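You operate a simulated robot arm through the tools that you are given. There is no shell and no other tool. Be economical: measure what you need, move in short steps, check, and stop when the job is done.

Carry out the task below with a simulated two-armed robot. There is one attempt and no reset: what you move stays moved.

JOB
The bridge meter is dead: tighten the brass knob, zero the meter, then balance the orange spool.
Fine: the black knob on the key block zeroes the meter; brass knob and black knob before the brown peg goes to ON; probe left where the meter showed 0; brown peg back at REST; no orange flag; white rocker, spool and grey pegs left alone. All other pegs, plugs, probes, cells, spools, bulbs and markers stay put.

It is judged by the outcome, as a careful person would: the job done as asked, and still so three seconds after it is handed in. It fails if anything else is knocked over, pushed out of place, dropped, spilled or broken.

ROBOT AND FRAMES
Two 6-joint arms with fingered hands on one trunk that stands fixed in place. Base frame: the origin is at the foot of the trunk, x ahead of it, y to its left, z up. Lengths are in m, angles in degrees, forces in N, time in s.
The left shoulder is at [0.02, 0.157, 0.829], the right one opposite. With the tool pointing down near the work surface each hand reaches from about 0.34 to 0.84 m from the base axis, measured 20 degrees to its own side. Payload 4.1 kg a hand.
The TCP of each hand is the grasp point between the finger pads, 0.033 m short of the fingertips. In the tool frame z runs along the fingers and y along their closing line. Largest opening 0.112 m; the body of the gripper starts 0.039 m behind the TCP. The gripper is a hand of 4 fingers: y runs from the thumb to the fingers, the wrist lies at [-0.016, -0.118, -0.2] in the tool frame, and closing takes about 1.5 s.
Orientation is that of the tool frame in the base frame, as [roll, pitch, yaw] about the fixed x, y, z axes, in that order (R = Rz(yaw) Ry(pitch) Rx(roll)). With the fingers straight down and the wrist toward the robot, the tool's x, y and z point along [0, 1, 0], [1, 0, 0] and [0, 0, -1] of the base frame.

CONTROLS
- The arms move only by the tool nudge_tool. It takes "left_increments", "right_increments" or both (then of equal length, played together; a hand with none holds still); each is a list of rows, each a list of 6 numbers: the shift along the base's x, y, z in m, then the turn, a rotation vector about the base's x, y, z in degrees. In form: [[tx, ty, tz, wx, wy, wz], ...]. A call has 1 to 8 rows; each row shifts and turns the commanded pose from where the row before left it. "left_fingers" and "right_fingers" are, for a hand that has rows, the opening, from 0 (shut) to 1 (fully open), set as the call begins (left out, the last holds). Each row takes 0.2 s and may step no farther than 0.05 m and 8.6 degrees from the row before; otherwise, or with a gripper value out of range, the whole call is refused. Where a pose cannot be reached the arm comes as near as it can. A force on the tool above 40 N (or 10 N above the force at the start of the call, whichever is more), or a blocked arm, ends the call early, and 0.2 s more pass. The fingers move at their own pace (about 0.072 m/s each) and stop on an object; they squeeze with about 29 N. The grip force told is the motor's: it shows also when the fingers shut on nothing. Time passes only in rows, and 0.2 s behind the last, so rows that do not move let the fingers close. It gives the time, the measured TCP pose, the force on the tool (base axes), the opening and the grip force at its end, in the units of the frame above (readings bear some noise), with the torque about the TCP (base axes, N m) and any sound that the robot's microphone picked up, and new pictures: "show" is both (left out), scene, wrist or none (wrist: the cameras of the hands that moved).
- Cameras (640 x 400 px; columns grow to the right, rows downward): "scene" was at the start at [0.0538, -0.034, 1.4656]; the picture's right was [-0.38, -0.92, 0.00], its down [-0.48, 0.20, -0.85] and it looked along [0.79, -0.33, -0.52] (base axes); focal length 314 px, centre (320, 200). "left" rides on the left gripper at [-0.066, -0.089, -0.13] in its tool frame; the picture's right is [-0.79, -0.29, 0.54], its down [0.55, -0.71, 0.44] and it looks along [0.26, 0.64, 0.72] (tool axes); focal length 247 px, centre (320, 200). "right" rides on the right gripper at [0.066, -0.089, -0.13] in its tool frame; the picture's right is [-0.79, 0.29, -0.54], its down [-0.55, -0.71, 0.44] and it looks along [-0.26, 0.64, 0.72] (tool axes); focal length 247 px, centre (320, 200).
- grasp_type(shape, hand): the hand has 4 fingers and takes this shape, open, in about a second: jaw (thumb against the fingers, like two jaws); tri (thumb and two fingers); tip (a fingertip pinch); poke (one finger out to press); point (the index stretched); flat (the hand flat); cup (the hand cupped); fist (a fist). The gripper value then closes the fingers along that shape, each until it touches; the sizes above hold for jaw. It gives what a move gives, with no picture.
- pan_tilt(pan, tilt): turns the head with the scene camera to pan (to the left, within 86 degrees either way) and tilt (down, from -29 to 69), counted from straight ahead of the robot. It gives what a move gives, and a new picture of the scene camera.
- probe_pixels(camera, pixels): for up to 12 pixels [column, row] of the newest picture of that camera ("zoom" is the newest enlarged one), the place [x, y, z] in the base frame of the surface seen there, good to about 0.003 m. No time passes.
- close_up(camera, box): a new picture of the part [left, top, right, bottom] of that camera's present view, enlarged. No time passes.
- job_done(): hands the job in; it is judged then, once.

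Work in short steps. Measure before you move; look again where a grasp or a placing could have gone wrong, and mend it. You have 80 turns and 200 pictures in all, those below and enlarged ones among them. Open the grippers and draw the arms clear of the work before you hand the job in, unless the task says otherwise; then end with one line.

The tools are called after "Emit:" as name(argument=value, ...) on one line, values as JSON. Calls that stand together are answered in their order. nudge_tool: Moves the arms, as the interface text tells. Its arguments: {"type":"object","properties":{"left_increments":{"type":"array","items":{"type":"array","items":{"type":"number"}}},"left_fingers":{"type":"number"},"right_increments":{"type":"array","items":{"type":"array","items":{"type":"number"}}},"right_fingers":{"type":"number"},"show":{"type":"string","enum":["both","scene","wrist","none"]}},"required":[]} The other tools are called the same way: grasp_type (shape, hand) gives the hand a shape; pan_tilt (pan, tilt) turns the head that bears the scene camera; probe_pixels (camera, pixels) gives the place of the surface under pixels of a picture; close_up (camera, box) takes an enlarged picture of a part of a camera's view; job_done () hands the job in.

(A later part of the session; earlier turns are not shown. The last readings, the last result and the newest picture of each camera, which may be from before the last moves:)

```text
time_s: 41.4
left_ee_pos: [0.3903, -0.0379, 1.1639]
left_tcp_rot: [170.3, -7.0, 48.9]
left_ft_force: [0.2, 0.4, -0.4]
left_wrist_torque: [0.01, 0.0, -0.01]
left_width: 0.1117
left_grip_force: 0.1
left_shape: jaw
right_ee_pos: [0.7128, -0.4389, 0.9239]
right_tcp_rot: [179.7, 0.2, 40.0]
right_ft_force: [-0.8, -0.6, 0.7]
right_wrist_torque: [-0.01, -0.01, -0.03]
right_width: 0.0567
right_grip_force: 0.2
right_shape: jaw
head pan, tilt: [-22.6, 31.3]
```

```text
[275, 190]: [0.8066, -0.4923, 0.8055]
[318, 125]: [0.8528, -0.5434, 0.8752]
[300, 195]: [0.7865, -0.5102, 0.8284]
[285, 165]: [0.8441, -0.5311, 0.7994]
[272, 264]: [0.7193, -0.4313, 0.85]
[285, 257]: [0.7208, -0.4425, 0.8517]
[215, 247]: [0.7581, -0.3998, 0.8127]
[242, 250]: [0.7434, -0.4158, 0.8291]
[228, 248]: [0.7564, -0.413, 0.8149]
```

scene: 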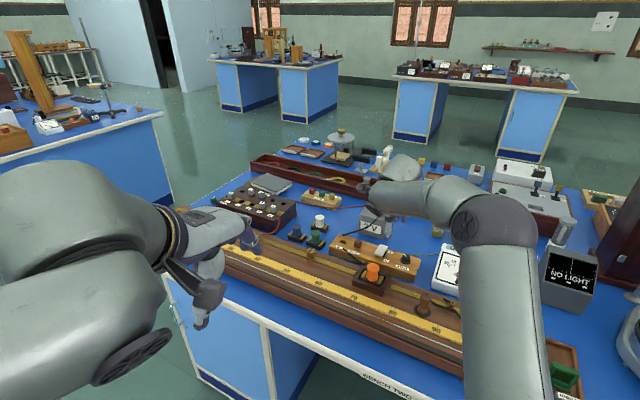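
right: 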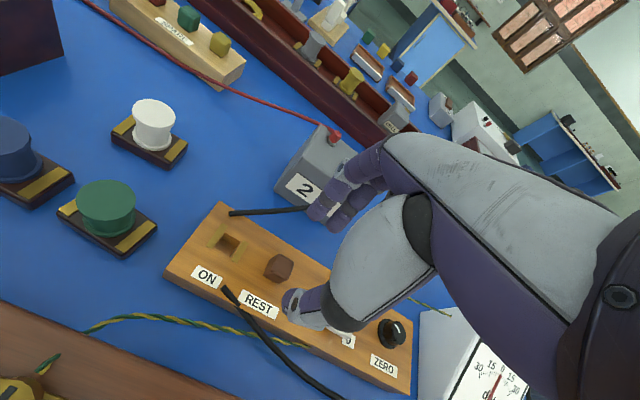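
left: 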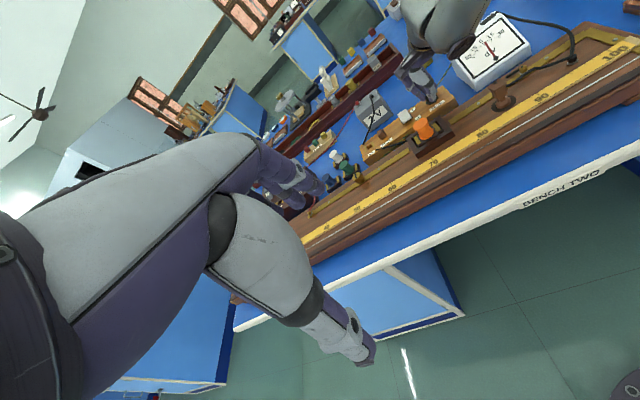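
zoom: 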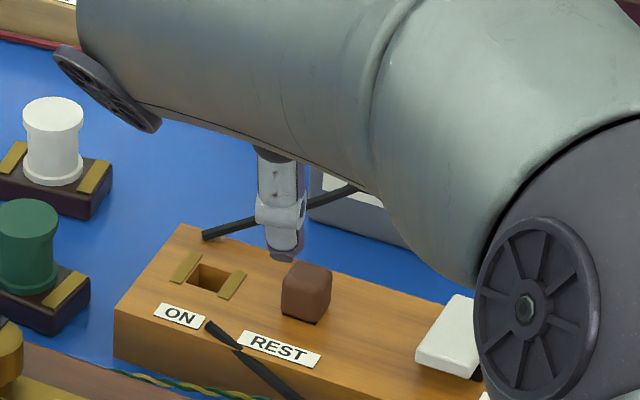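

Battery is clear. Descend to z 0.874 and close on the peg.

Emit:
nudge_tool(right_increments=[[0.003, 0.001, -0.02, 0, 0, 0], [0, 0, -0.02, 0, 0, 0], [0, 0, -0.01, 0, 0, 0], [0, 0, 0, 0, 0, 0]], show="none")

Emit:
close_up(camera="right", box=[250, 180, 378, 300])

Emit:
nudge_tool(right_increments=[[0, 0, 0, 0, 0, 0], [0, 0, 0, 0, 0, 0], [0, 0, 0, 0, 0, 0], [0, 0, 0, 0, 0, 0]], right_fingers=0, show="none")

Emit:
close_up(camera="right", box=[250, 180, 378, 300])

```text
time_s: 42.4
left_ee_pos: [0.3919, -0.0381, 1.1638]
left_tcp_rot: [170.3, -6.8, 48.8]
left_ft_force: [0.2, -0.5, 0.0]
left_wrist_torque: [0.06, -0.01, -0.03]
left_width: 0.1119
left_grip_force: 0.1
left_shape: jaw
right_ee_pos: [0.7169, -0.4374, 0.8743]
right_tcp_rot: [179.6, 0.1, 39.8]
right_ft_force: [-0.2, -0.3, 0.2]
right_wrist_torque: [-0.01, -0.03, 0.04]
right_width: 0.0566
right_grip_force: 0.0
right_shape: jaw
head pan, tilt: [-22.6, 31.3]
```

```text
3.33 times, centred on (314, 240) of right
```

zoom: 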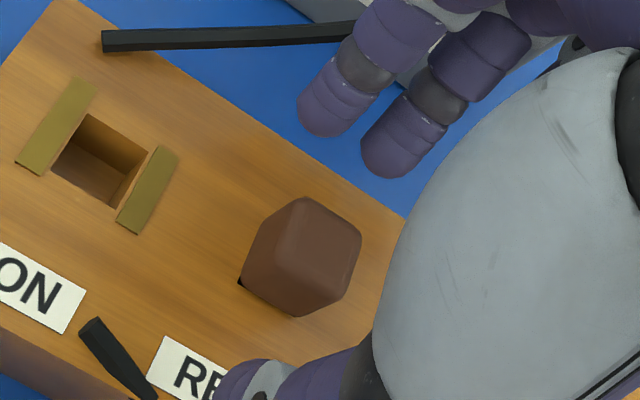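

```text
time_s: 43.4
left_ee_pos: [0.3916, -0.038, 1.1631]
left_tcp_rot: [170.3, -6.9, 48.9]
left_ft_force: [-0.7, -1.0, 0.1]
left_wrist_torque: [0.02, 0.0, -0.03]
left_width: 0.1117
left_grip_force: 0.1
left_shape: jaw
right_ee_pos: [0.7179, -0.4388, 0.8745]
right_tcp_rot: [179.6, 0.1, 39.9]
right_ft_force: [-0.1, -0.4, -0.5]
right_wrist_torque: [0.0, 0.02, 0.0]
right_width: 0.0154
right_grip_force: 29.7
right_shape: jaw
head pan, tilt: [-22.6, 31.3]
```

```text
3.33 times, centred on (314, 240) of right
```

zoom: 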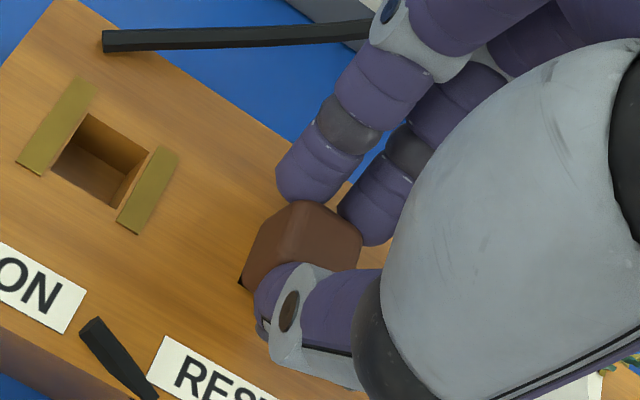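

Gripped. Lift 3 cm and look at the peg and the empty REST hole.

Emit:
nudge_tool(right_increments=[[0, 0, 0.01, 0, 0, 0], [0, 0, 0.01, 0, 0, 0], [0, 0, 0.01, 0, 0, 0], [0, 0, 0.01, 0, 0, 0]], show="wrist")

Emit:
close_up(camera="scene", box=[325, 215, 389, 255])

Emit:
close_up(camera="left", box=[370, 90, 450, 160])

Emit:
close_up(camera="right", box=[220, 180, 348, 300])

```text
time_s: 44.4
left_ee_pos: [0.3915, -0.0392, 1.1652]
left_tcp_rot: [170.2, -6.9, 48.9]
left_ft_force: [-0.3, 0.3, 0.5]
left_wrist_torque: [0.01, -0.01, 0.01]
left_width: 0.1119
left_grip_force: 0.0
left_shape: jaw
right_ee_pos: [0.7171, -0.4369, 0.9146]
right_tcp_rot: [179.8, 0.2, 39.9]
right_ft_force: [0.1, -0.2, 0.5]
right_wrist_torque: [-0.02, -0.03, 0.02]
right_width: 0.0153
right_grip_force: 28.6
right_shape: jaw
head pan, tilt: [-22.6, 31.3]
```

right: 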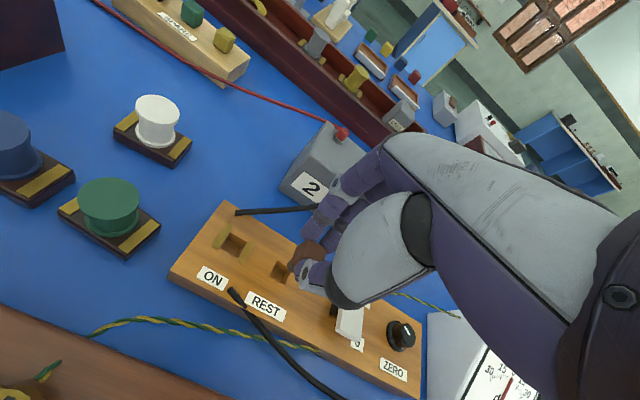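

```text
10.00 times, centred on (357, 235) of scene
```

zoom: 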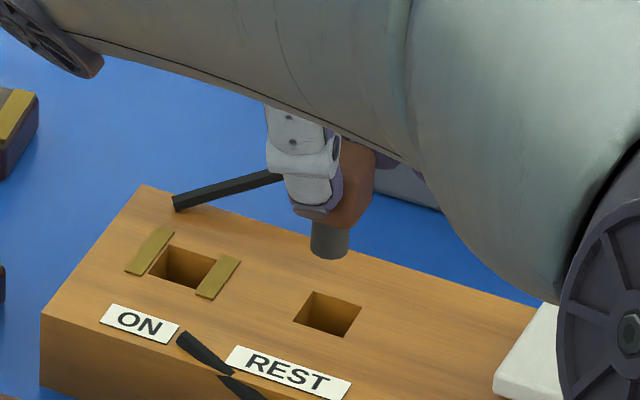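

```text
5.71 times, centred on (410, 125) of left
```

zoom: 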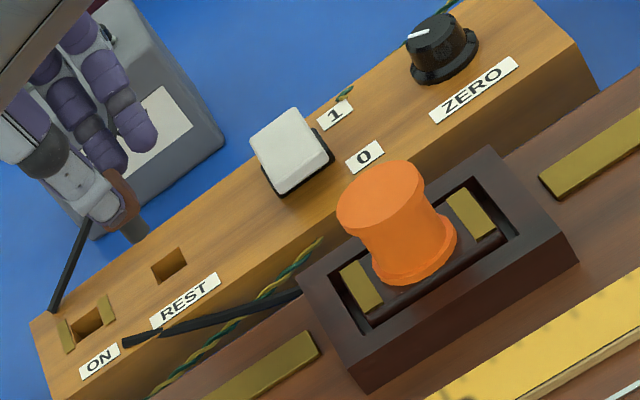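

```text
3.33 times, centred on (284, 240) of right
```

zoom: 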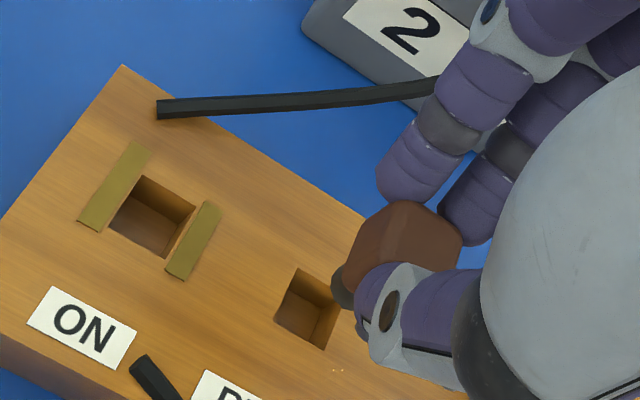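

REST→ON hole offset computes to (0.038, 0.032). I raise 1 cm, shift over the ON hole and check.

Emit:
nudge_tool(right_increments=[[0, 0, 0.01, 0, 0, 0], [0.0191, 0.0159, 0, 0, 0, 0], [0.0191, 0.0159, 0, 0, 0, 0], [0, 0, -0.01, 0, 0, 0], [0, 0, 0, 0, 0, 0]], show="none")

Emit:
close_up(camera="scene", box=[325, 215, 389, 255])

Emit:
close_up(camera="left", box=[370, 90, 450, 160])

Emit:
close_up(camera="right", box=[220, 180, 348, 300])

```text
time_s: 45.6
left_ee_pos: [0.3924, -0.04, 1.1638]
left_tcp_rot: [170.3, -7.0, 48.8]
left_ft_force: [0.3, 0.5, -0.9]
left_wrist_torque: [0.0, 0.02, -0.04]
left_width: 0.1114
left_grip_force: 0.0
left_shape: jaw
right_ee_pos: [0.7515, -0.4029, 0.913]
right_tcp_rot: [179.7, 0.1, 39.9]
right_ft_force: [0.3, -0.5, 0.3]
right_wrist_torque: [0.02, -0.01, -0.04]
right_width: 0.0152
right_grip_force: 29.5
right_shape: jaw
right hand out of reach, approached as far as the arm can: row 3
head pan, tilt: [-22.6, 31.3]
```

```text
10.00 times, centred on (357, 235) of scene
```

zoom: 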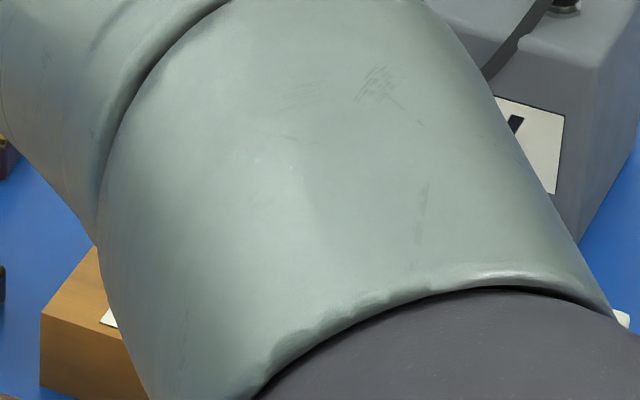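

```text
5.71 times, centred on (410, 125) of left
```

zoom: 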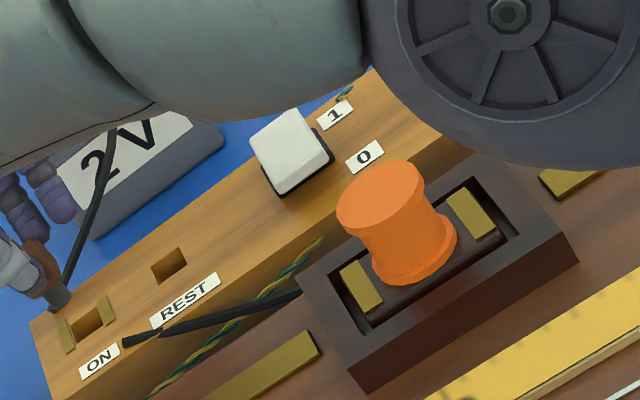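

```text
3.33 times, centred on (284, 240) of right
```

zoom: 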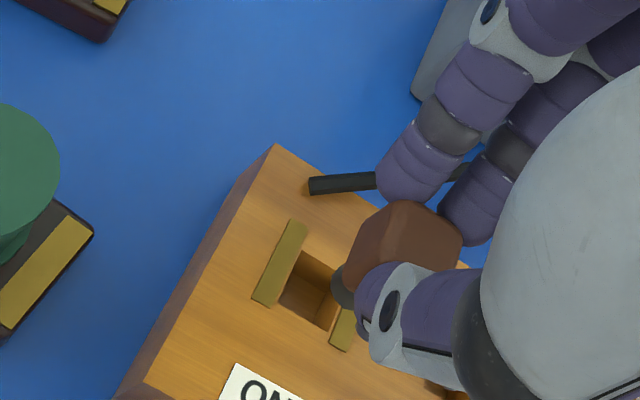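

The arm was slightly short (0.7515 vs 0.7554) at this yaw. The shank is round, so I turn the wrist toward the radial line (yaw≈66), which gains reach, and recheck.

Emit:
nudge_tool(right_increments=[[0, 0, 0, 0, 0, 6.5], [0, 0, 0, 0, 0, 6.5], [0, 0, 0, 0, 0, 6.5], [0, 0, 0, 0, 0, 6.5], [0, 0, 0, 0, 0, 0]], show="none")

Emit:
close_up(camera="left", box=[350, 90, 430, 160])

Emit:
close_up(camera="right", box=[220, 180, 348, 300])

Emit:
close_up(camera="scene", box=[325, 215, 389, 255])

```text
time_s: 46.8
left_ee_pos: [0.3916, -0.0386, 1.1641]
left_tcp_rot: [170.1, -6.9, 48.9]
left_ft_force: [0.8, -0.5, -0.2]
left_wrist_torque: [-0.01, -0.02, -0.01]
left_width: 0.1117
left_grip_force: 0.0
left_shape: jaw
right_ee_pos: [0.7537, -0.4052, 0.912]
right_tcp_rot: [179.5, 0.1, 66.1]
right_ft_force: [-0.5, -0.4, 0.0]
right_wrist_torque: [0.02, -0.02, 0.0]
right_width: 0.015
right_grip_force: 29.4
right_shape: jaw
head pan, tilt: [-22.6, 31.3]
```

```text
5.71 times, centred on (390, 125) of left
```

zoom: 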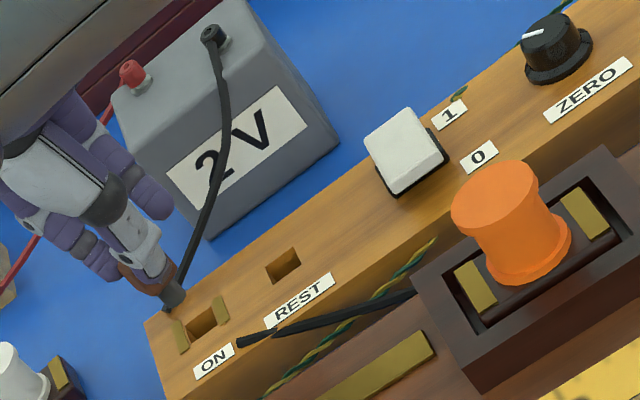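

```text
3.33 times, centred on (284, 240) of right
```

zoom: 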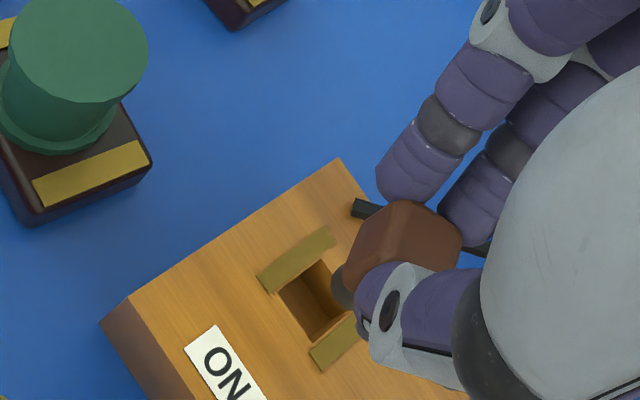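

```text
10.00 times, centred on (357, 235) of scene
```

zoom: 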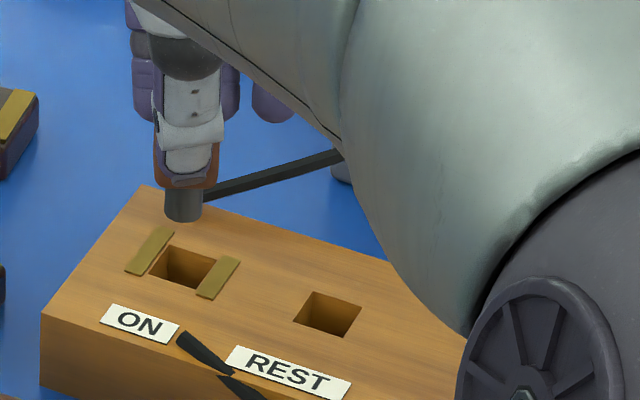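

Shank bottom at scene zoom (183,213) matches a point straight above the hole centre (predicted 185,213). I descend gently.

Emit:
nudge_tool(right_increments=[[0.001, -0.0005, -0.01, 0, 0, 0], [0, 0, -0.008, 0, 0, 0], [0, 0, -0.006, 0, 0, 0], [0, 0, 0, 0, 0, 0]], show="none")

Emit:
close_up(camera="scene", box=[325, 215, 389, 255])

Emit:
close_up(camera="left", box=[350, 90, 430, 160])

```text
time_s: 47.8
left_ee_pos: [0.3924, -0.0383, 1.1653]
left_tcp_rot: [170.3, -6.9, 49.0]
left_ft_force: [0.0, 0.9, 0.9]
left_wrist_torque: [0.01, -0.02, -0.01]
left_width: 0.1115
left_grip_force: 0.1
left_shape: jaw
right_ee_pos: [0.7535, -0.4057, 0.888]
right_tcp_rot: [179.7, 0.2, 65.9]
right_ft_force: [-0.8, -0.5, -0.1]
right_wrist_torque: [0.04, 0.03, 0.02]
right_width: 0.0148
right_grip_force: 28.6
right_shape: jaw
head pan, tilt: [-22.6, 31.3]
```

```text
10.00 times, centred on (357, 235) of scene
```

zoom: 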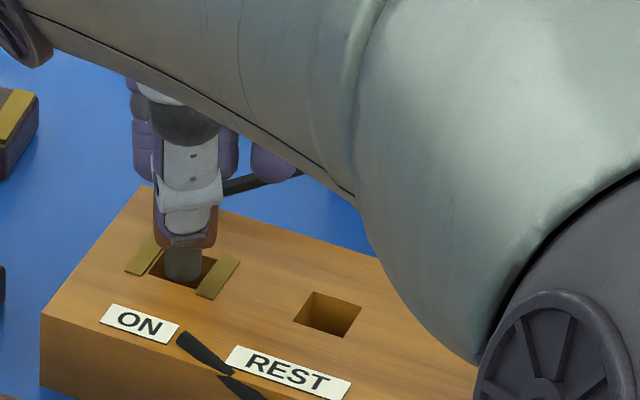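

```text
5.71 times, centred on (390, 125) of left
```

zoom: 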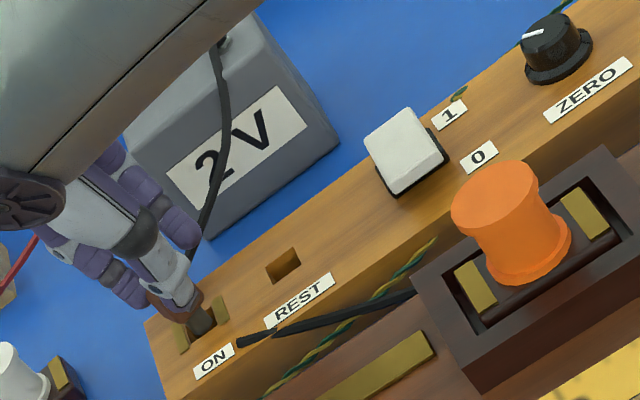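

The shank is entering the hole without force. Press the last ~13 mm.

Emit:
nudge_tool(right_increments=[[0, 0, -0.006, 0, 0, 0], [0, 0, -0.005, 0, 0, 0], [0, 0, -0.003, 0, 0, 0], [0, 0, 0, 0, 0, 0]], show="none")

Emit:
close_up(camera="left", box=[350, 5, 550, 160])

Emit:
close_up(camera="scene", box=[325, 215, 389, 255])

```text
time_s: 48.8
left_ee_pos: [0.3915, -0.0379, 1.1646]
left_tcp_rot: [170.2, -6.9, 48.9]
left_ft_force: [-0.8, -0.1, -0.8]
left_wrist_torque: [0.02, 0.0, 0.02]
left_width: 0.1116
left_grip_force: 0.0
left_shape: jaw
right_ee_pos: [0.7535, -0.4056, 0.8738]
right_tcp_rot: [179.6, 0.1, 65.9]
right_ft_force: [-0.2, 0.4, 0.1]
right_wrist_torque: [0.04, -0.02, -0.01]
right_width: 0.0148
right_grip_force: 28.9
right_shape: jaw
head pan, tilt: [-22.6, 31.3]
```

```text
2.58 times, centred on (450, 82) of left
```

zoom: 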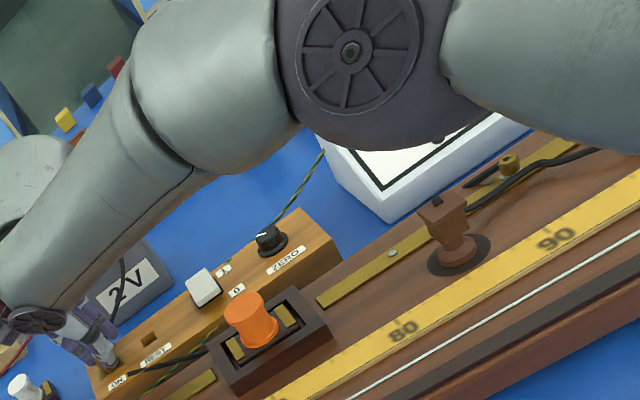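

```text
10.00 times, centred on (357, 235) of scene
```

zoom: 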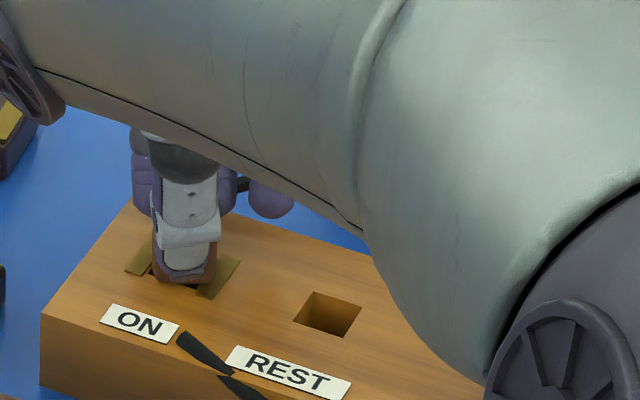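

Peg is seated in ON. I open modestly, then rise straight up.

Emit:
nudge_tool(right_increments=[[0, 0, 0, 0, 0, 0], [0, 0, 0, 0, 0, 0], [0, 0, 0.01, 0, 0, 0], [0, 0, 0.03, 0, 0, 0], [0, 0, 0.04, 0, 0, 0], [-0.03, -0.01, 0.02, 0, 0, 0], [-0.04, -0.01, 0.0, 0, 0, 0], [-0.04, -0.01, 0.0, 0, 0, 0]], right_fingers=0.3)

Emit:
close_up(camera="scene", box=[325, 215, 389, 255])

Emit:
close_up(camera="left", box=[400, 5, 544, 105])

```text
time_s: 50.6
left_ee_pos: [0.3912, -0.0379, 1.1632]
left_tcp_rot: [170.2, -6.9, 48.8]
left_ft_force: [-0.1, 0.3, -0.8]
left_wrist_torque: [-0.02, 0.05, -0.03]
left_width: 0.1117
left_grip_force: 0.2
left_shape: jaw
right_ee_pos: [0.6442, -0.4357, 0.976]
right_tcp_rot: [179.7, 0.2, 65.9]
right_ft_force: [1.1, -0.2, -0.7]
right_wrist_torque: [-0.03, 0.01, 0.01]
right_width: 0.0336
right_grip_force: 0.1
right_shape: jaw
head pan, tilt: [-22.6, 31.3]
```

scene: 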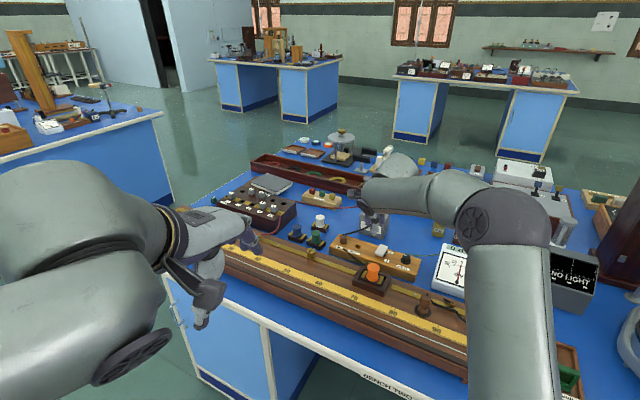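
right: 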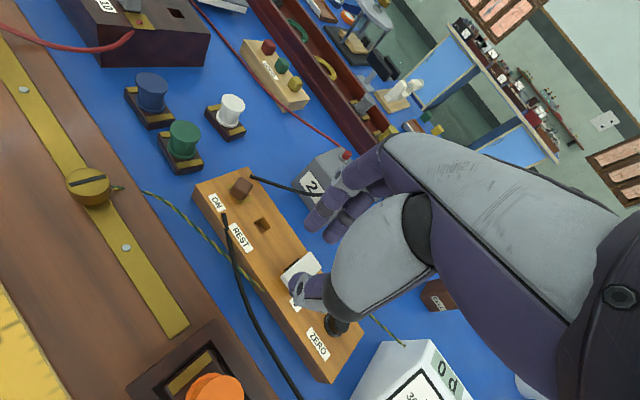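

```text
10.00 times, centred on (357, 235) of scene
```

zoom: 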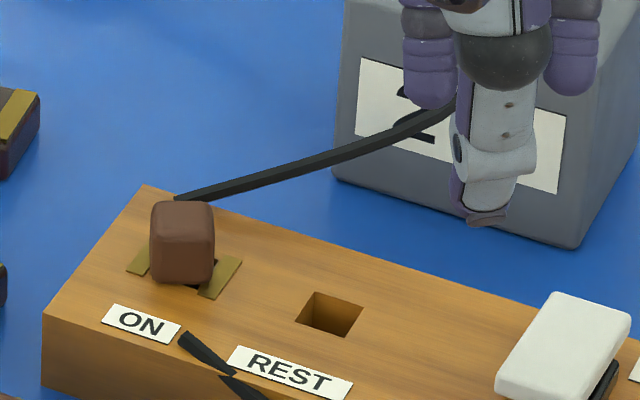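

```text
4.00 times, centred on (472, 55) of left
```

zoom: 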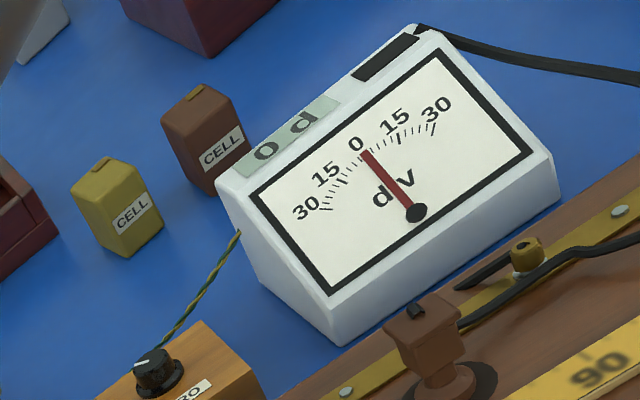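

Peg ON, meter 0 with the probe off the wire. Now I measure the probe, wire line and ruler in detail.

Emit:
close_up(camera="scene", box=[395, 280, 459, 320])

Emit:
probe_pixels(camera="zoom", pixels=[[280, 130], [255, 130], [305, 140], [280, 200], [280, 300], [330, 330], [180, 310], [350, 270], [310, 110]])

Emit:
close_up(camera="left", box=[470, 60, 550, 130])

Emit:
probe_pixels(camera="left", pixels=[[500, 147], [440, 178], [560, 118], [400, 198], [505, 150]])

```text
10.00 times, centred on (427, 300) of scene
```

zoom: 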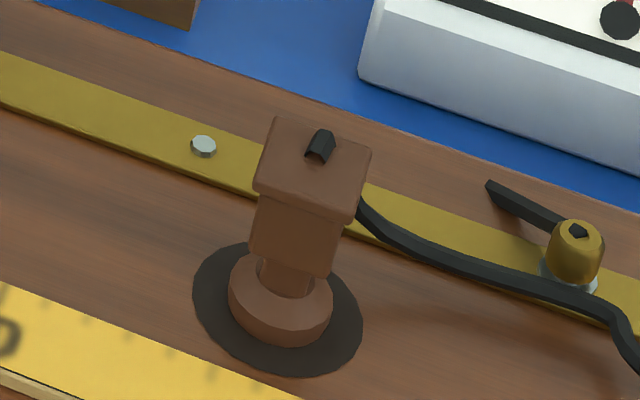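

```text
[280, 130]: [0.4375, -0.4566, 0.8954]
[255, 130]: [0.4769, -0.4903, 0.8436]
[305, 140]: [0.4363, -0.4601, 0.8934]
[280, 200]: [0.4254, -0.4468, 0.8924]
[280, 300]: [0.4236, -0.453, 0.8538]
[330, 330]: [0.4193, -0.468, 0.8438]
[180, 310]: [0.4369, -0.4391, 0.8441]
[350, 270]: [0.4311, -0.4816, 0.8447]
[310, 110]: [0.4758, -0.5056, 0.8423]
```

```text
5.71 times, centred on (510, 95) of left
```

zoom: 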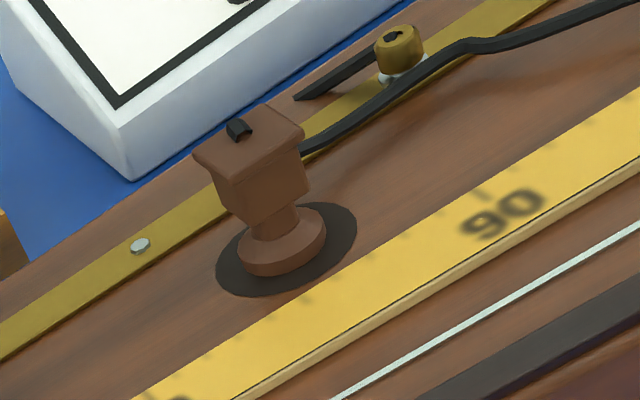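

```text
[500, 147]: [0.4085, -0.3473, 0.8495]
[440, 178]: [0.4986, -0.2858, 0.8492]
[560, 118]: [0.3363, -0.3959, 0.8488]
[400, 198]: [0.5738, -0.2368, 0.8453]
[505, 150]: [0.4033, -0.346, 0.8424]
```

I zoom on the wire and ruler front edge to get their exact lines and heights.

Emit:
close_up(camera="scene", box=[310, 280, 374, 320])

Emit:
probe_pixels(camera="zoom", pixels=[[200, 200], [300, 200], [200, 250], [300, 300], [400, 300]])

Emit:
close_up(camera="left", box=[520, 90, 584, 130])

Emit:
probe_pixels(camera="zoom", pixels=[[520, 90], [440, 180], [320, 230], [320, 300], [500, 300], [200, 200], [200, 305]])

```text
10.00 times, centred on (342, 300) of scene
```

zoom: 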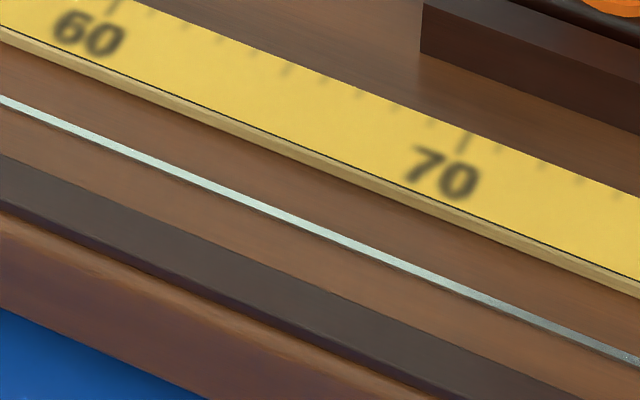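

```text
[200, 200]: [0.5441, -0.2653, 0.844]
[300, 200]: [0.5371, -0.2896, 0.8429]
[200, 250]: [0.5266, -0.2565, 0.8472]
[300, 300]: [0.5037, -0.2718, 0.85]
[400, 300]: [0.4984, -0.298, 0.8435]
```

```text
10.00 times, centred on (552, 110) of left
```

zoom: 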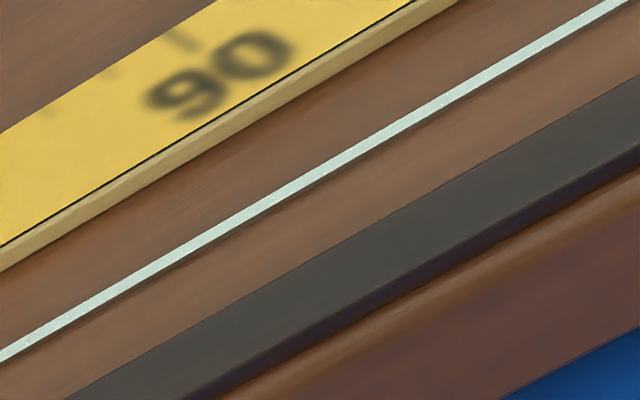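

```text
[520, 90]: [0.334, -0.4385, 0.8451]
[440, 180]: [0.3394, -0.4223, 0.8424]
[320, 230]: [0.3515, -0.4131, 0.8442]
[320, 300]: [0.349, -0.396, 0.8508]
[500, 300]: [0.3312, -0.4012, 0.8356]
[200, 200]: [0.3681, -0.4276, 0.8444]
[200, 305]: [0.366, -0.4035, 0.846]
```

Geometry: wire line at perp 0.5548 (unit (0.642,-0.766)), scale along=(0.766,0.642) with a=0.1936+(70−l)/100; gap between rail and ruler is 37 mm, and the probe's 25 mm foot fits. I move over the probe head at (0.426,-0.457).

Emit:
nudge_tool(right_increments=[[-0.036, -0.0035, 0, 0, 0, -4.3], [-0.036, -0.0035, 0, 0, 0, -4.3], [-0.036, -0.0035, 0, 0, 0, -4.3], [-0.036, -0.0035, 0, 0, 0, -4.3], [-0.037, -0.0035, 0, 0, 0, -4.3], [-0.037, -0.0035, -0.02, 0, 0, -4.3], [0, 0, 0, 0, 0, 0]], right_fingers=0.55)

Emit:
close_up(camera="right", box=[210, 180, 354, 300])

Emit:
close_up(camera="left", box=[440, 20, 584, 130])

```text
time_s: 52.2
left_ee_pos: [0.3914, -0.0374, 1.1648]
left_tcp_rot: [170.1, -6.9, 48.9]
left_ft_force: [-0.7, 0.9, 0.8]
left_wrist_torque: [0.04, 0.03, -0.05]
left_width: 0.1114
left_grip_force: 0.0
left_shape: jaw
right_ee_pos: [0.425, -0.4552, 0.9545]
right_tcp_rot: [179.6, 0.1, 40.1]
right_ft_force: [0.2, -0.4, 0.2]
right_wrist_torque: [0.02, -0.03, 0.01]
right_width: 0.0612
right_grip_force: 0.0
right_shape: jaw
head pan, tilt: [-22.6, 31.3]
```

scene: 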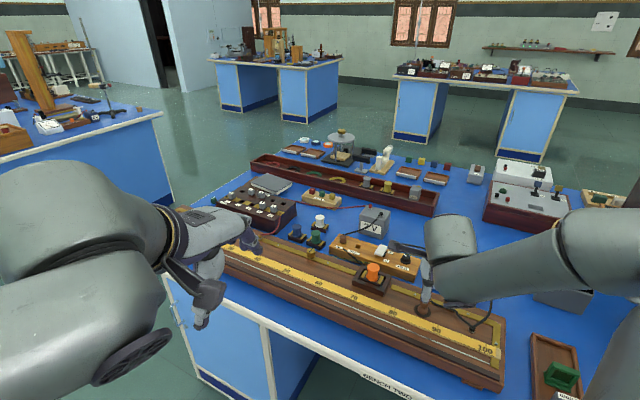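
right: 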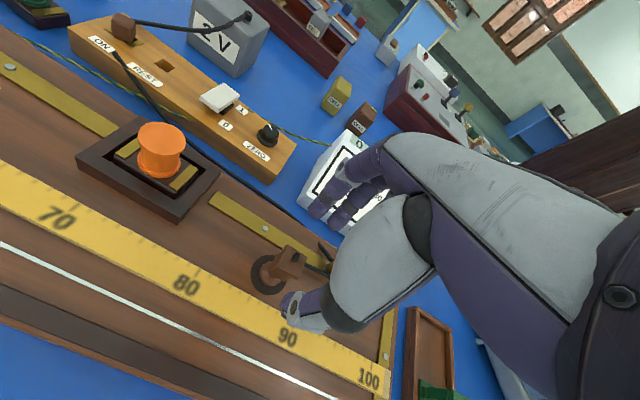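

```text
3.33 times, centred on (282, 240) of right
```

zoom: 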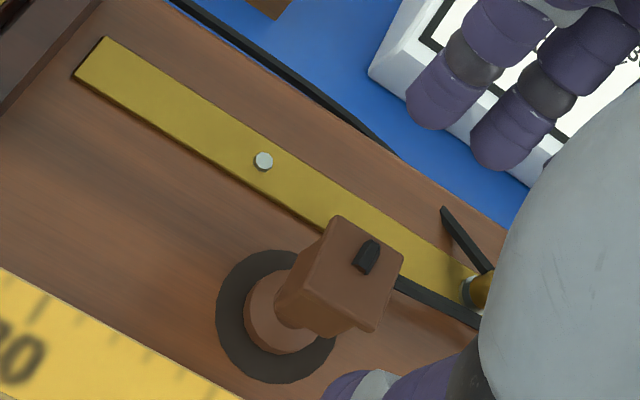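

```text
3.64 times, centred on (512, 75) of left
```

zoom: 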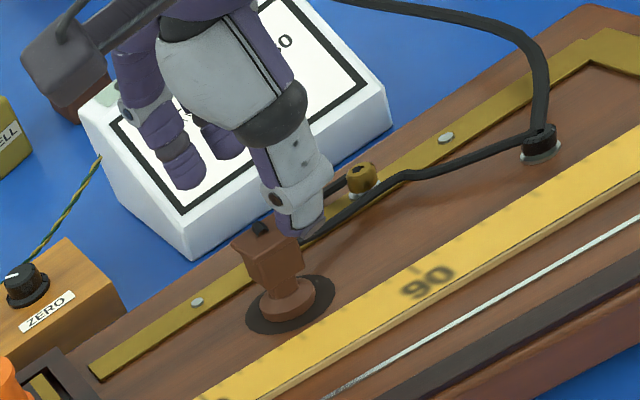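

Aligned. Descend to z≈0.900, shift 1 mm, then close.

Emit:
nudge_tool(right_increments=[[0.001, -0.0015, -0.02, 0, 0, 0], [0, 0, -0.02, 0, 0, 0], [0, 0, -0.0145, 0, 0, 0], [0, 0, 0, 0, 0, 0]], show="none")

Emit:
close_up(camera="left", box=[470, 40, 566, 115])

Emit:
nudge_tool(right_increments=[[0, 0, 0, 0, 0, 0], [0, 0, 0, 0, 0, 0], [0, 0, 0, 0, 0, 0], [0, 0, 0, 0, 0, 0]], right_fingers=0, show="none")

Emit:
close_up(camera="left", box=[470, 40, 566, 115])

```text
time_s: 53.2
left_ee_pos: [0.3915, -0.0382, 1.1635]
left_tcp_rot: [170.2, -6.9, 48.8]
left_ft_force: [1.1, -0.1, 0.3]
left_wrist_torque: [0.0, 0.03, 0.0]
left_width: 0.1117
left_grip_force: 0.1
left_shape: jaw
right_ee_pos: [0.4265, -0.459, 0.8988]
right_tcp_rot: [179.7, 0.0, 40.1]
right_ft_force: [-0.4, -0.7, 0.8]
right_wrist_torque: [-0.03, -0.01, 0.0]
right_width: 0.0613
right_grip_force: 0.1
right_shape: jaw
head pan, tilt: [-22.6, 31.3]
```

```text
5.33 times, centred on (518, 78) of left
```

zoom: 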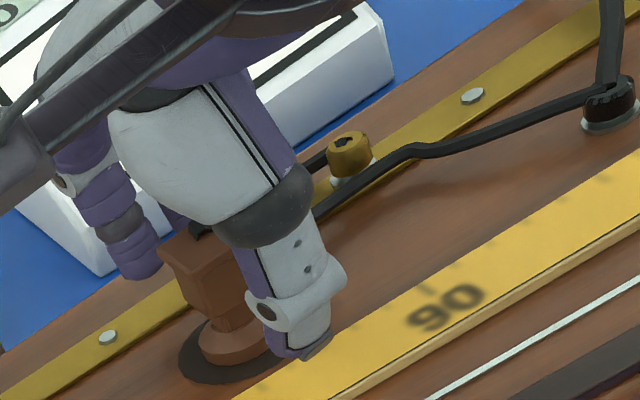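

```text
time_s: 54.2
left_ee_pos: [0.3908, -0.0373, 1.1646]
left_tcp_rot: [170.2, -6.9, 48.8]
left_ft_force: [0.3, 0.6, 0.2]
left_wrist_torque: [0.02, 0.0, -0.02]
left_width: 0.1116
left_grip_force: 0.0
left_shape: jaw
right_ee_pos: [0.4267, -0.4581, 0.8982]
right_tcp_rot: [179.6, 0.1, 40.0]
right_ft_force: [0.0, -0.8, 0.5]
right_wrist_torque: [-0.02, -0.03, -0.02]
right_width: 0.0137
right_grip_force: 29.3
right_shape: jaw
head pan, tilt: [-22.6, 31.3]
```

```text
5.33 times, centred on (518, 78) of left
```

zoom: 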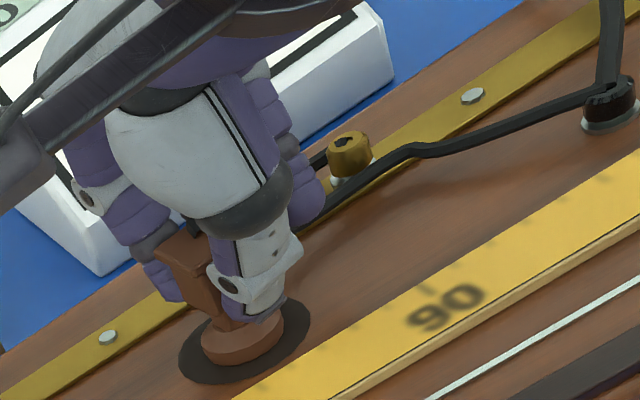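

The probe is held. I draw the left arm aside to make room and lift the probe 5 cm.

Emit:
nudge_tool(left_increments=[[0, 0.025, 0, 0, 0, 0], [0, 0.025, 0, 0, 0, 0], [-0.005, 0.03, 0, 0, 0, 0], [-0.005, 0.03, 0, 0, 0, 0], [-0.005, 0.03, 0, 0, 0, 0], [-0.005, 0.03, 0, 0, 0, 0], [-0.005, 0.03, 0, 0, 0, 0], [0, 0.03, 0, 0, 0, 0]], right_increments=[[0, 0, 0.01, 0, 0, 0], [0, 0, 0.01, 0, 0, 0], [0, 0, 0.01, 0, 0, 0], [0, 0, 0.01, 0, 0, 0], [0, 0, 0.01, 0, 0, 0], [0, 0, 0, 0, 0, 0], [0, 0, 0, 0, 0, 0], [0, 0, 0, 0, 0, 0]], show="scene")

Emit:
close_up(camera="scene", box=[390, 230, 518, 330])

```text
time_s: 56.0
left_ee_pos: [0.3662, 0.1919, 1.1634]
left_tcp_rot: [170.3, -6.9, 48.9]
left_ft_force: [0.0, 0.6, -0.3]
left_wrist_torque: [0.01, 0.01, 0.02]
left_width: 0.1117
left_grip_force: 0.1
left_shape: jaw
right_ee_pos: [0.4262, -0.4589, 0.951]
right_tcp_rot: [179.7, 0.1, 40.1]
right_ft_force: [-0.2, 0.2, -1.3]
right_wrist_torque: [0.03, -0.03, 0.0]
right_width: 0.0136
right_grip_force: 28.6
right_shape: jaw
head pan, tilt: [-22.6, 31.3]
```

scene: 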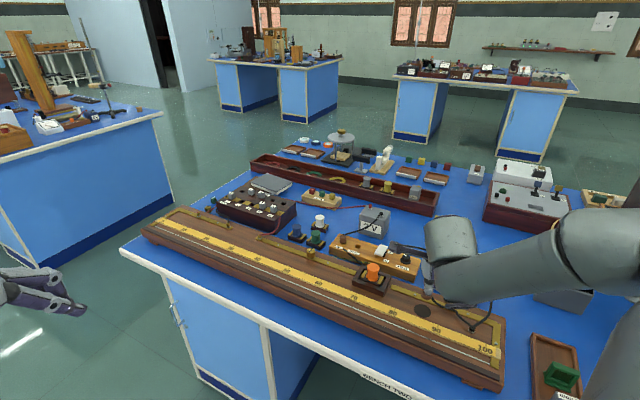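

```text
4.00 times, centred on (454, 280) of scene
```

zoom: 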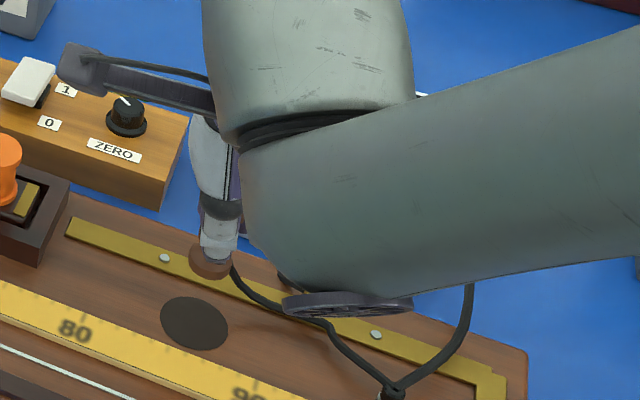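

Lifted clear. Move over the wire line first, then along it toward 50 cm.

Emit:
nudge_tool(right_increments=[[-0.0215, 0.0257, 0, 0, 0, 0], [-0.0215, 0.0257, 0, 0, 0, 0], [0.0345, 0.0289, 0, 0, 0, 0], [0.0345, 0.0289, 0, 0, 0, 0], [0.0345, 0.0289, 0, 0, 0, 0], [0.0345, 0.0289, 0, 0, 0, 0]], show="none")

Emit:
nudge_tool(right_increments=[[0.0345, 0.0289, 0, 0, 0, 0], [0.0345, 0.0289, 0, 0, 0, 0], [0.0345, 0.0289, 0, 0, 0, 0], [0.0345, 0.0289, 0, 0, 0, 0], [0, 0, -0.025, 0, 0, 0], [0, 0, 0, 0, 0, 0]], show="both")

Emit:
close_up(camera="scene", box=[220, 210, 348, 310])

Emit:
close_up(camera="right", box=[210, 180, 354, 300])

```text
time_s: 57.4
left_ee_pos: [0.3666, 0.1907, 1.1652]
left_tcp_rot: [170.3, -6.9, 48.8]
left_ft_force: [-0.7, -0.4, 0.4]
left_wrist_torque: [0.02, -0.03, 0.01]
left_width: 0.1116
left_grip_force: 0.1
left_shape: jaw
right_ee_pos: [0.5223, -0.2923, 0.951]
right_tcp_rot: [179.6, 0.1, 40.1]
right_ft_force: [0.1, -1.5, -0.6]
right_wrist_torque: [0.02, -0.02, 0.04]
right_width: 0.0139
right_grip_force: 28.9
right_shape: jaw
head pan, tilt: [-22.6, 31.3]
```

```text
time_s: 58.8
left_ee_pos: [0.3666, 0.191, 1.1633]
left_tcp_rot: [170.2, -6.9, 48.9]
left_ft_force: [-0.3, 0.3, -0.2]
left_wrist_torque: [0.0, -0.01, 0.01]
left_width: 0.1116
left_grip_force: 0.0
left_shape: jaw
right_ee_pos: [0.6595, -0.1764, 0.9254]
right_tcp_rot: [179.7, 0.1, 40.2]
right_ft_force: [0.6, 0.8, -1.1]
right_wrist_torque: [0.02, 0.0, -0.01]
right_width: 0.0136
right_grip_force: 28.7
right_shape: jaw
head pan, tilt: [-22.6, 31.3]
```

scene: 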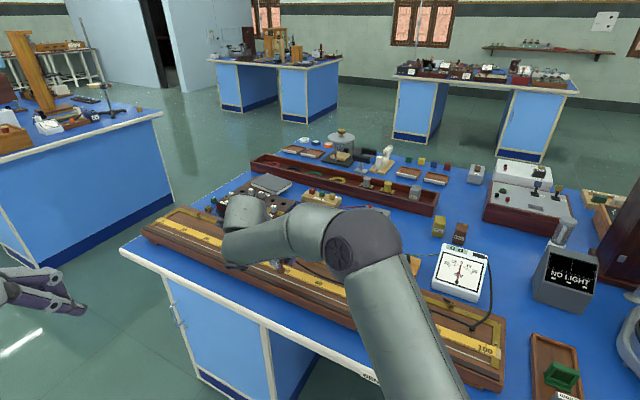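
right: 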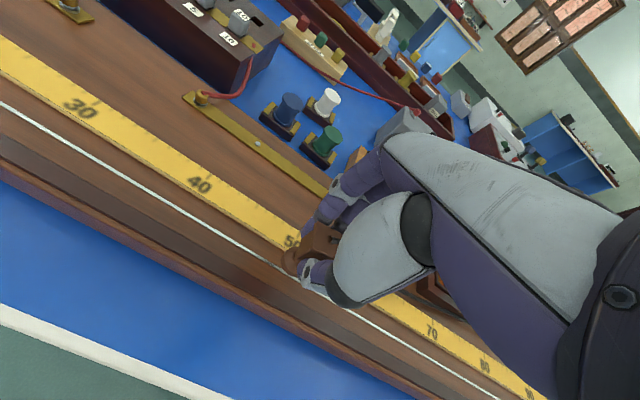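

```text
4.00 times, centred on (284, 260) of scene
```

zoom: 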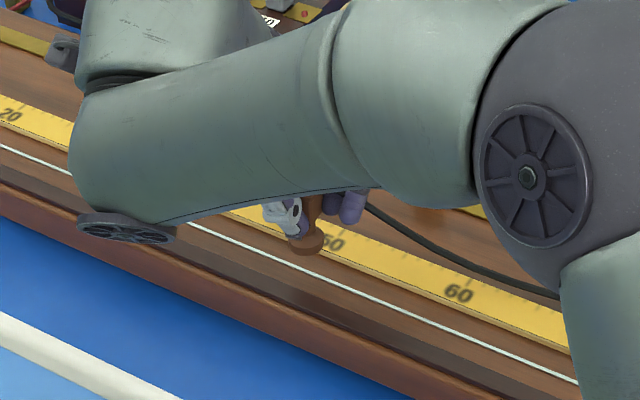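

```text
3.33 times, centred on (282, 240) of right
```

zoom: 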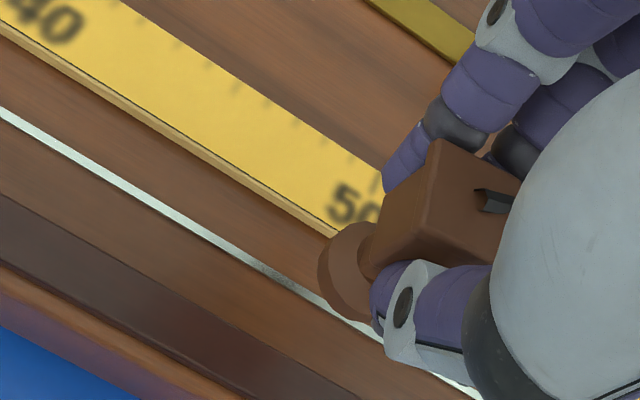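

The foot is over the wire at about 50.2 cm. I lower it gently onto the wire and read the meter, which the scene view shows.

Emit:
nudge_tool(right_increments=[[0.0006, -0.0008, -0.012, 0, 0, 0], [0, 0, -0.009, 0, 0, 0], [0, 0, -0.003, 0, 0, 0], [0, 0, 0, 0, 0, 0]], show="none")

Emit:
close_up(camera="scene", box=[430, 240, 494, 280])

Emit:
close_up(camera="right", box=[210, 190, 370, 290])

```text
time_s: 59.8
left_ee_pos: [0.3668, 0.1912, 1.1635]
left_tcp_rot: [170.3, -6.8, 48.9]
left_ft_force: [0.1, -0.6, -0.4]
left_wrist_torque: [-0.03, -0.01, 0.02]
left_width: 0.112
left_grip_force: 0.1
left_shape: jaw
right_ee_pos: [0.6612, -0.1762, 0.9008]
right_tcp_rot: [179.5, 0.1, 40.1]
right_ft_force: [0.2, -0.7, -1.2]
right_wrist_torque: [-0.02, 0.01, -0.02]
right_width: 0.0136
right_grip_force: 29.0
right_shape: jaw
head pan, tilt: [-22.6, 31.3]
```

```text
10.00 times, centred on (462, 260) of scene
```

zoom: 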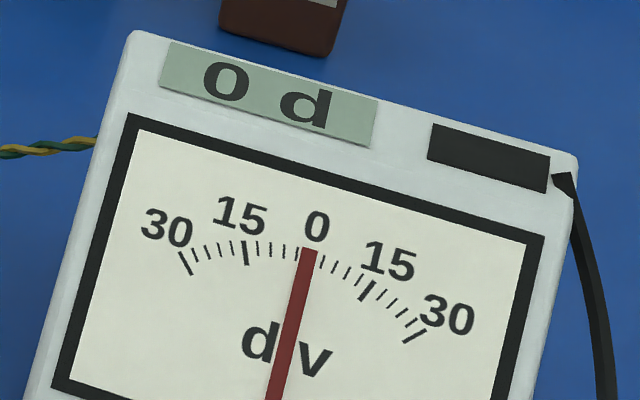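

```text
4.00 times, centred on (290, 240) of right
```

zoom: 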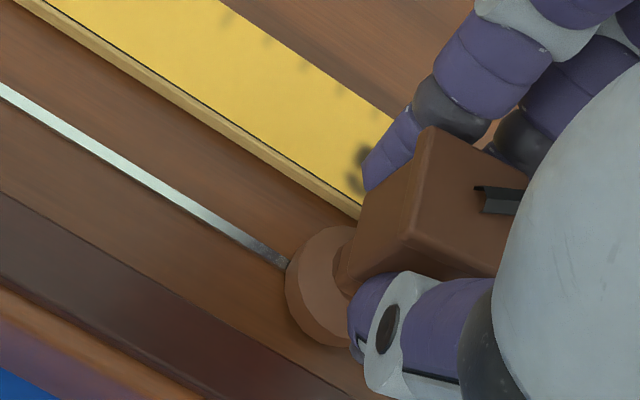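

Still no contact (Fz≈0) and the meter shows 0. Lower 2 mm more.

Emit:
nudge_tool(right_increments=[[0, 0, -0.002, 0, 0, 0], [0, 0, -0.001, 0, 0, 0], [0, 0, 0, 0, 0, 0]], show="none")

Emit:
close_up(camera="scene", box=[430, 240, 494, 280])

```text
time_s: 60.6
left_ee_pos: [0.3665, 0.191, 1.1637]
left_tcp_rot: [170.3, -6.9, 48.9]
left_ft_force: [-0.4, -0.7, 0.0]
left_wrist_torque: [-0.01, 0.01, 0.0]
left_width: 0.1119
left_grip_force: 0.0
left_shape: jaw
right_ee_pos: [0.6611, -0.1759, 0.8978]
right_tcp_rot: [179.6, 0.0, 40.2]
right_ft_force: [-0.8, -1.0, 4.5]
right_wrist_torque: [-0.04, -0.06, -0.03]
right_width: 0.0138
right_grip_force: 28.6
right_shape: jaw
head pan, tilt: [-22.6, 31.3]
```

```text
10.00 times, centred on (462, 260) of scene
```

zoom: 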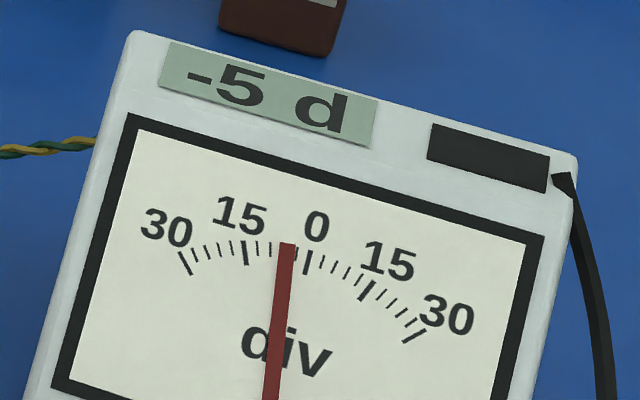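

Contact: −5 d at 50 cm. I lift 12 mm, go 4 cm toward higher marks, and touch again.

Emit:
nudge_tool(right_increments=[[0, 0, 0.012, 0, 0, 0], [-0.0306, -0.0257, 0, 0, 0, 0], [0, 0, 0, 0, 0, 0], [0, 0, -0.009, 0, 0, 0], [0, 0, -0.003, 0, 0, 0], [0, 0, 0, 0, 0, 0], [0, 0, 0, 0, 0, 0]], show="none")

Emit:
close_up(camera="scene", box=[430, 240, 494, 280])

```text
time_s: 62.2
left_ee_pos: [0.3664, 0.192, 1.1638]
left_tcp_rot: [170.2, -6.9, 48.9]
left_ft_force: [0.1, 0.4, -0.6]
left_wrist_torque: [0.02, 0.0, 0.0]
left_width: 0.1117
left_grip_force: 0.0
left_shape: jaw
right_ee_pos: [0.6295, -0.2013, 0.899]
right_tcp_rot: [179.5, 0.1, 40.1]
right_ft_force: [-0.4, 0.5, 2.5]
right_wrist_torque: [0.0, 0.01, -0.01]
right_width: 0.0135
right_grip_force: 29.1
right_shape: jaw
head pan, tilt: [-22.6, 31.3]
```

```text
10.00 times, centred on (462, 260) of scene
```

zoom: 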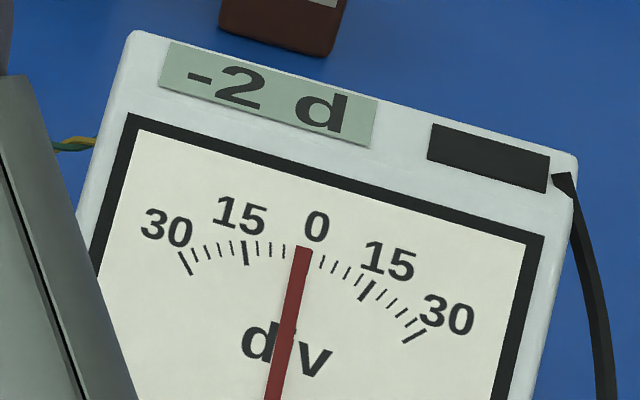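

−2 d at 54: zero is expected near 56.7. Step 2.7 cm further.

Emit:
nudge_tool(right_increments=[[0, 0, 0.012, 0, 0, 0], [-0.0207, -0.0173, 0, 0, 0, 0], [0, 0, 0, 0, 0, 0], [0, 0, -0.009, 0, 0, 0], [0, 0, -0.003, 0, 0, 0], [0, 0, 0, 0, 0, 0], [0, 0, 0, 0, 0, 0], [0, 0, 0, 0, 0, 0]], show="none")

Emit:
close_up(camera="scene", box=[430, 240, 494, 280])

```text
time_s: 64.0
left_ee_pos: [0.366, 0.1914, 1.1619]
left_tcp_rot: [170.2, -7.0, 48.9]
left_ft_force: [-0.4, -0.2, 0.3]
left_wrist_torque: [0.01, -0.04, 0.0]
left_width: 0.1119
left_grip_force: 0.1
left_shape: jaw
right_ee_pos: [0.6095, -0.2192, 0.8982]
right_tcp_rot: [179.6, 0.0, 40.1]
right_ft_force: [-2.2, 1.3, 9.7]
right_wrist_torque: [-0.1, 0.0, -0.04]
right_width: 0.0137
right_grip_force: 29.0
right_shape: jaw
head pan, tilt: [-22.6, 31.3]
```

```text
10.00 times, centred on (462, 260) of scene
```

zoom: 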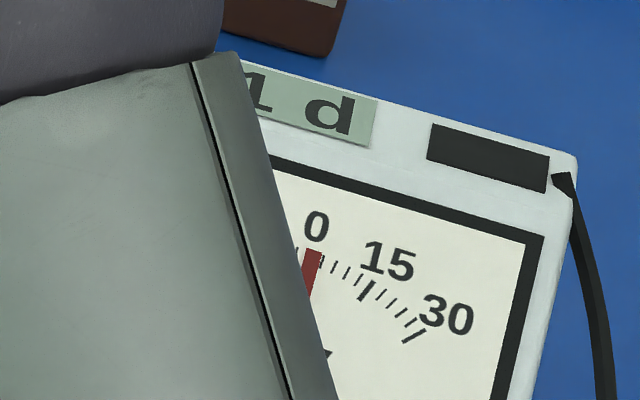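

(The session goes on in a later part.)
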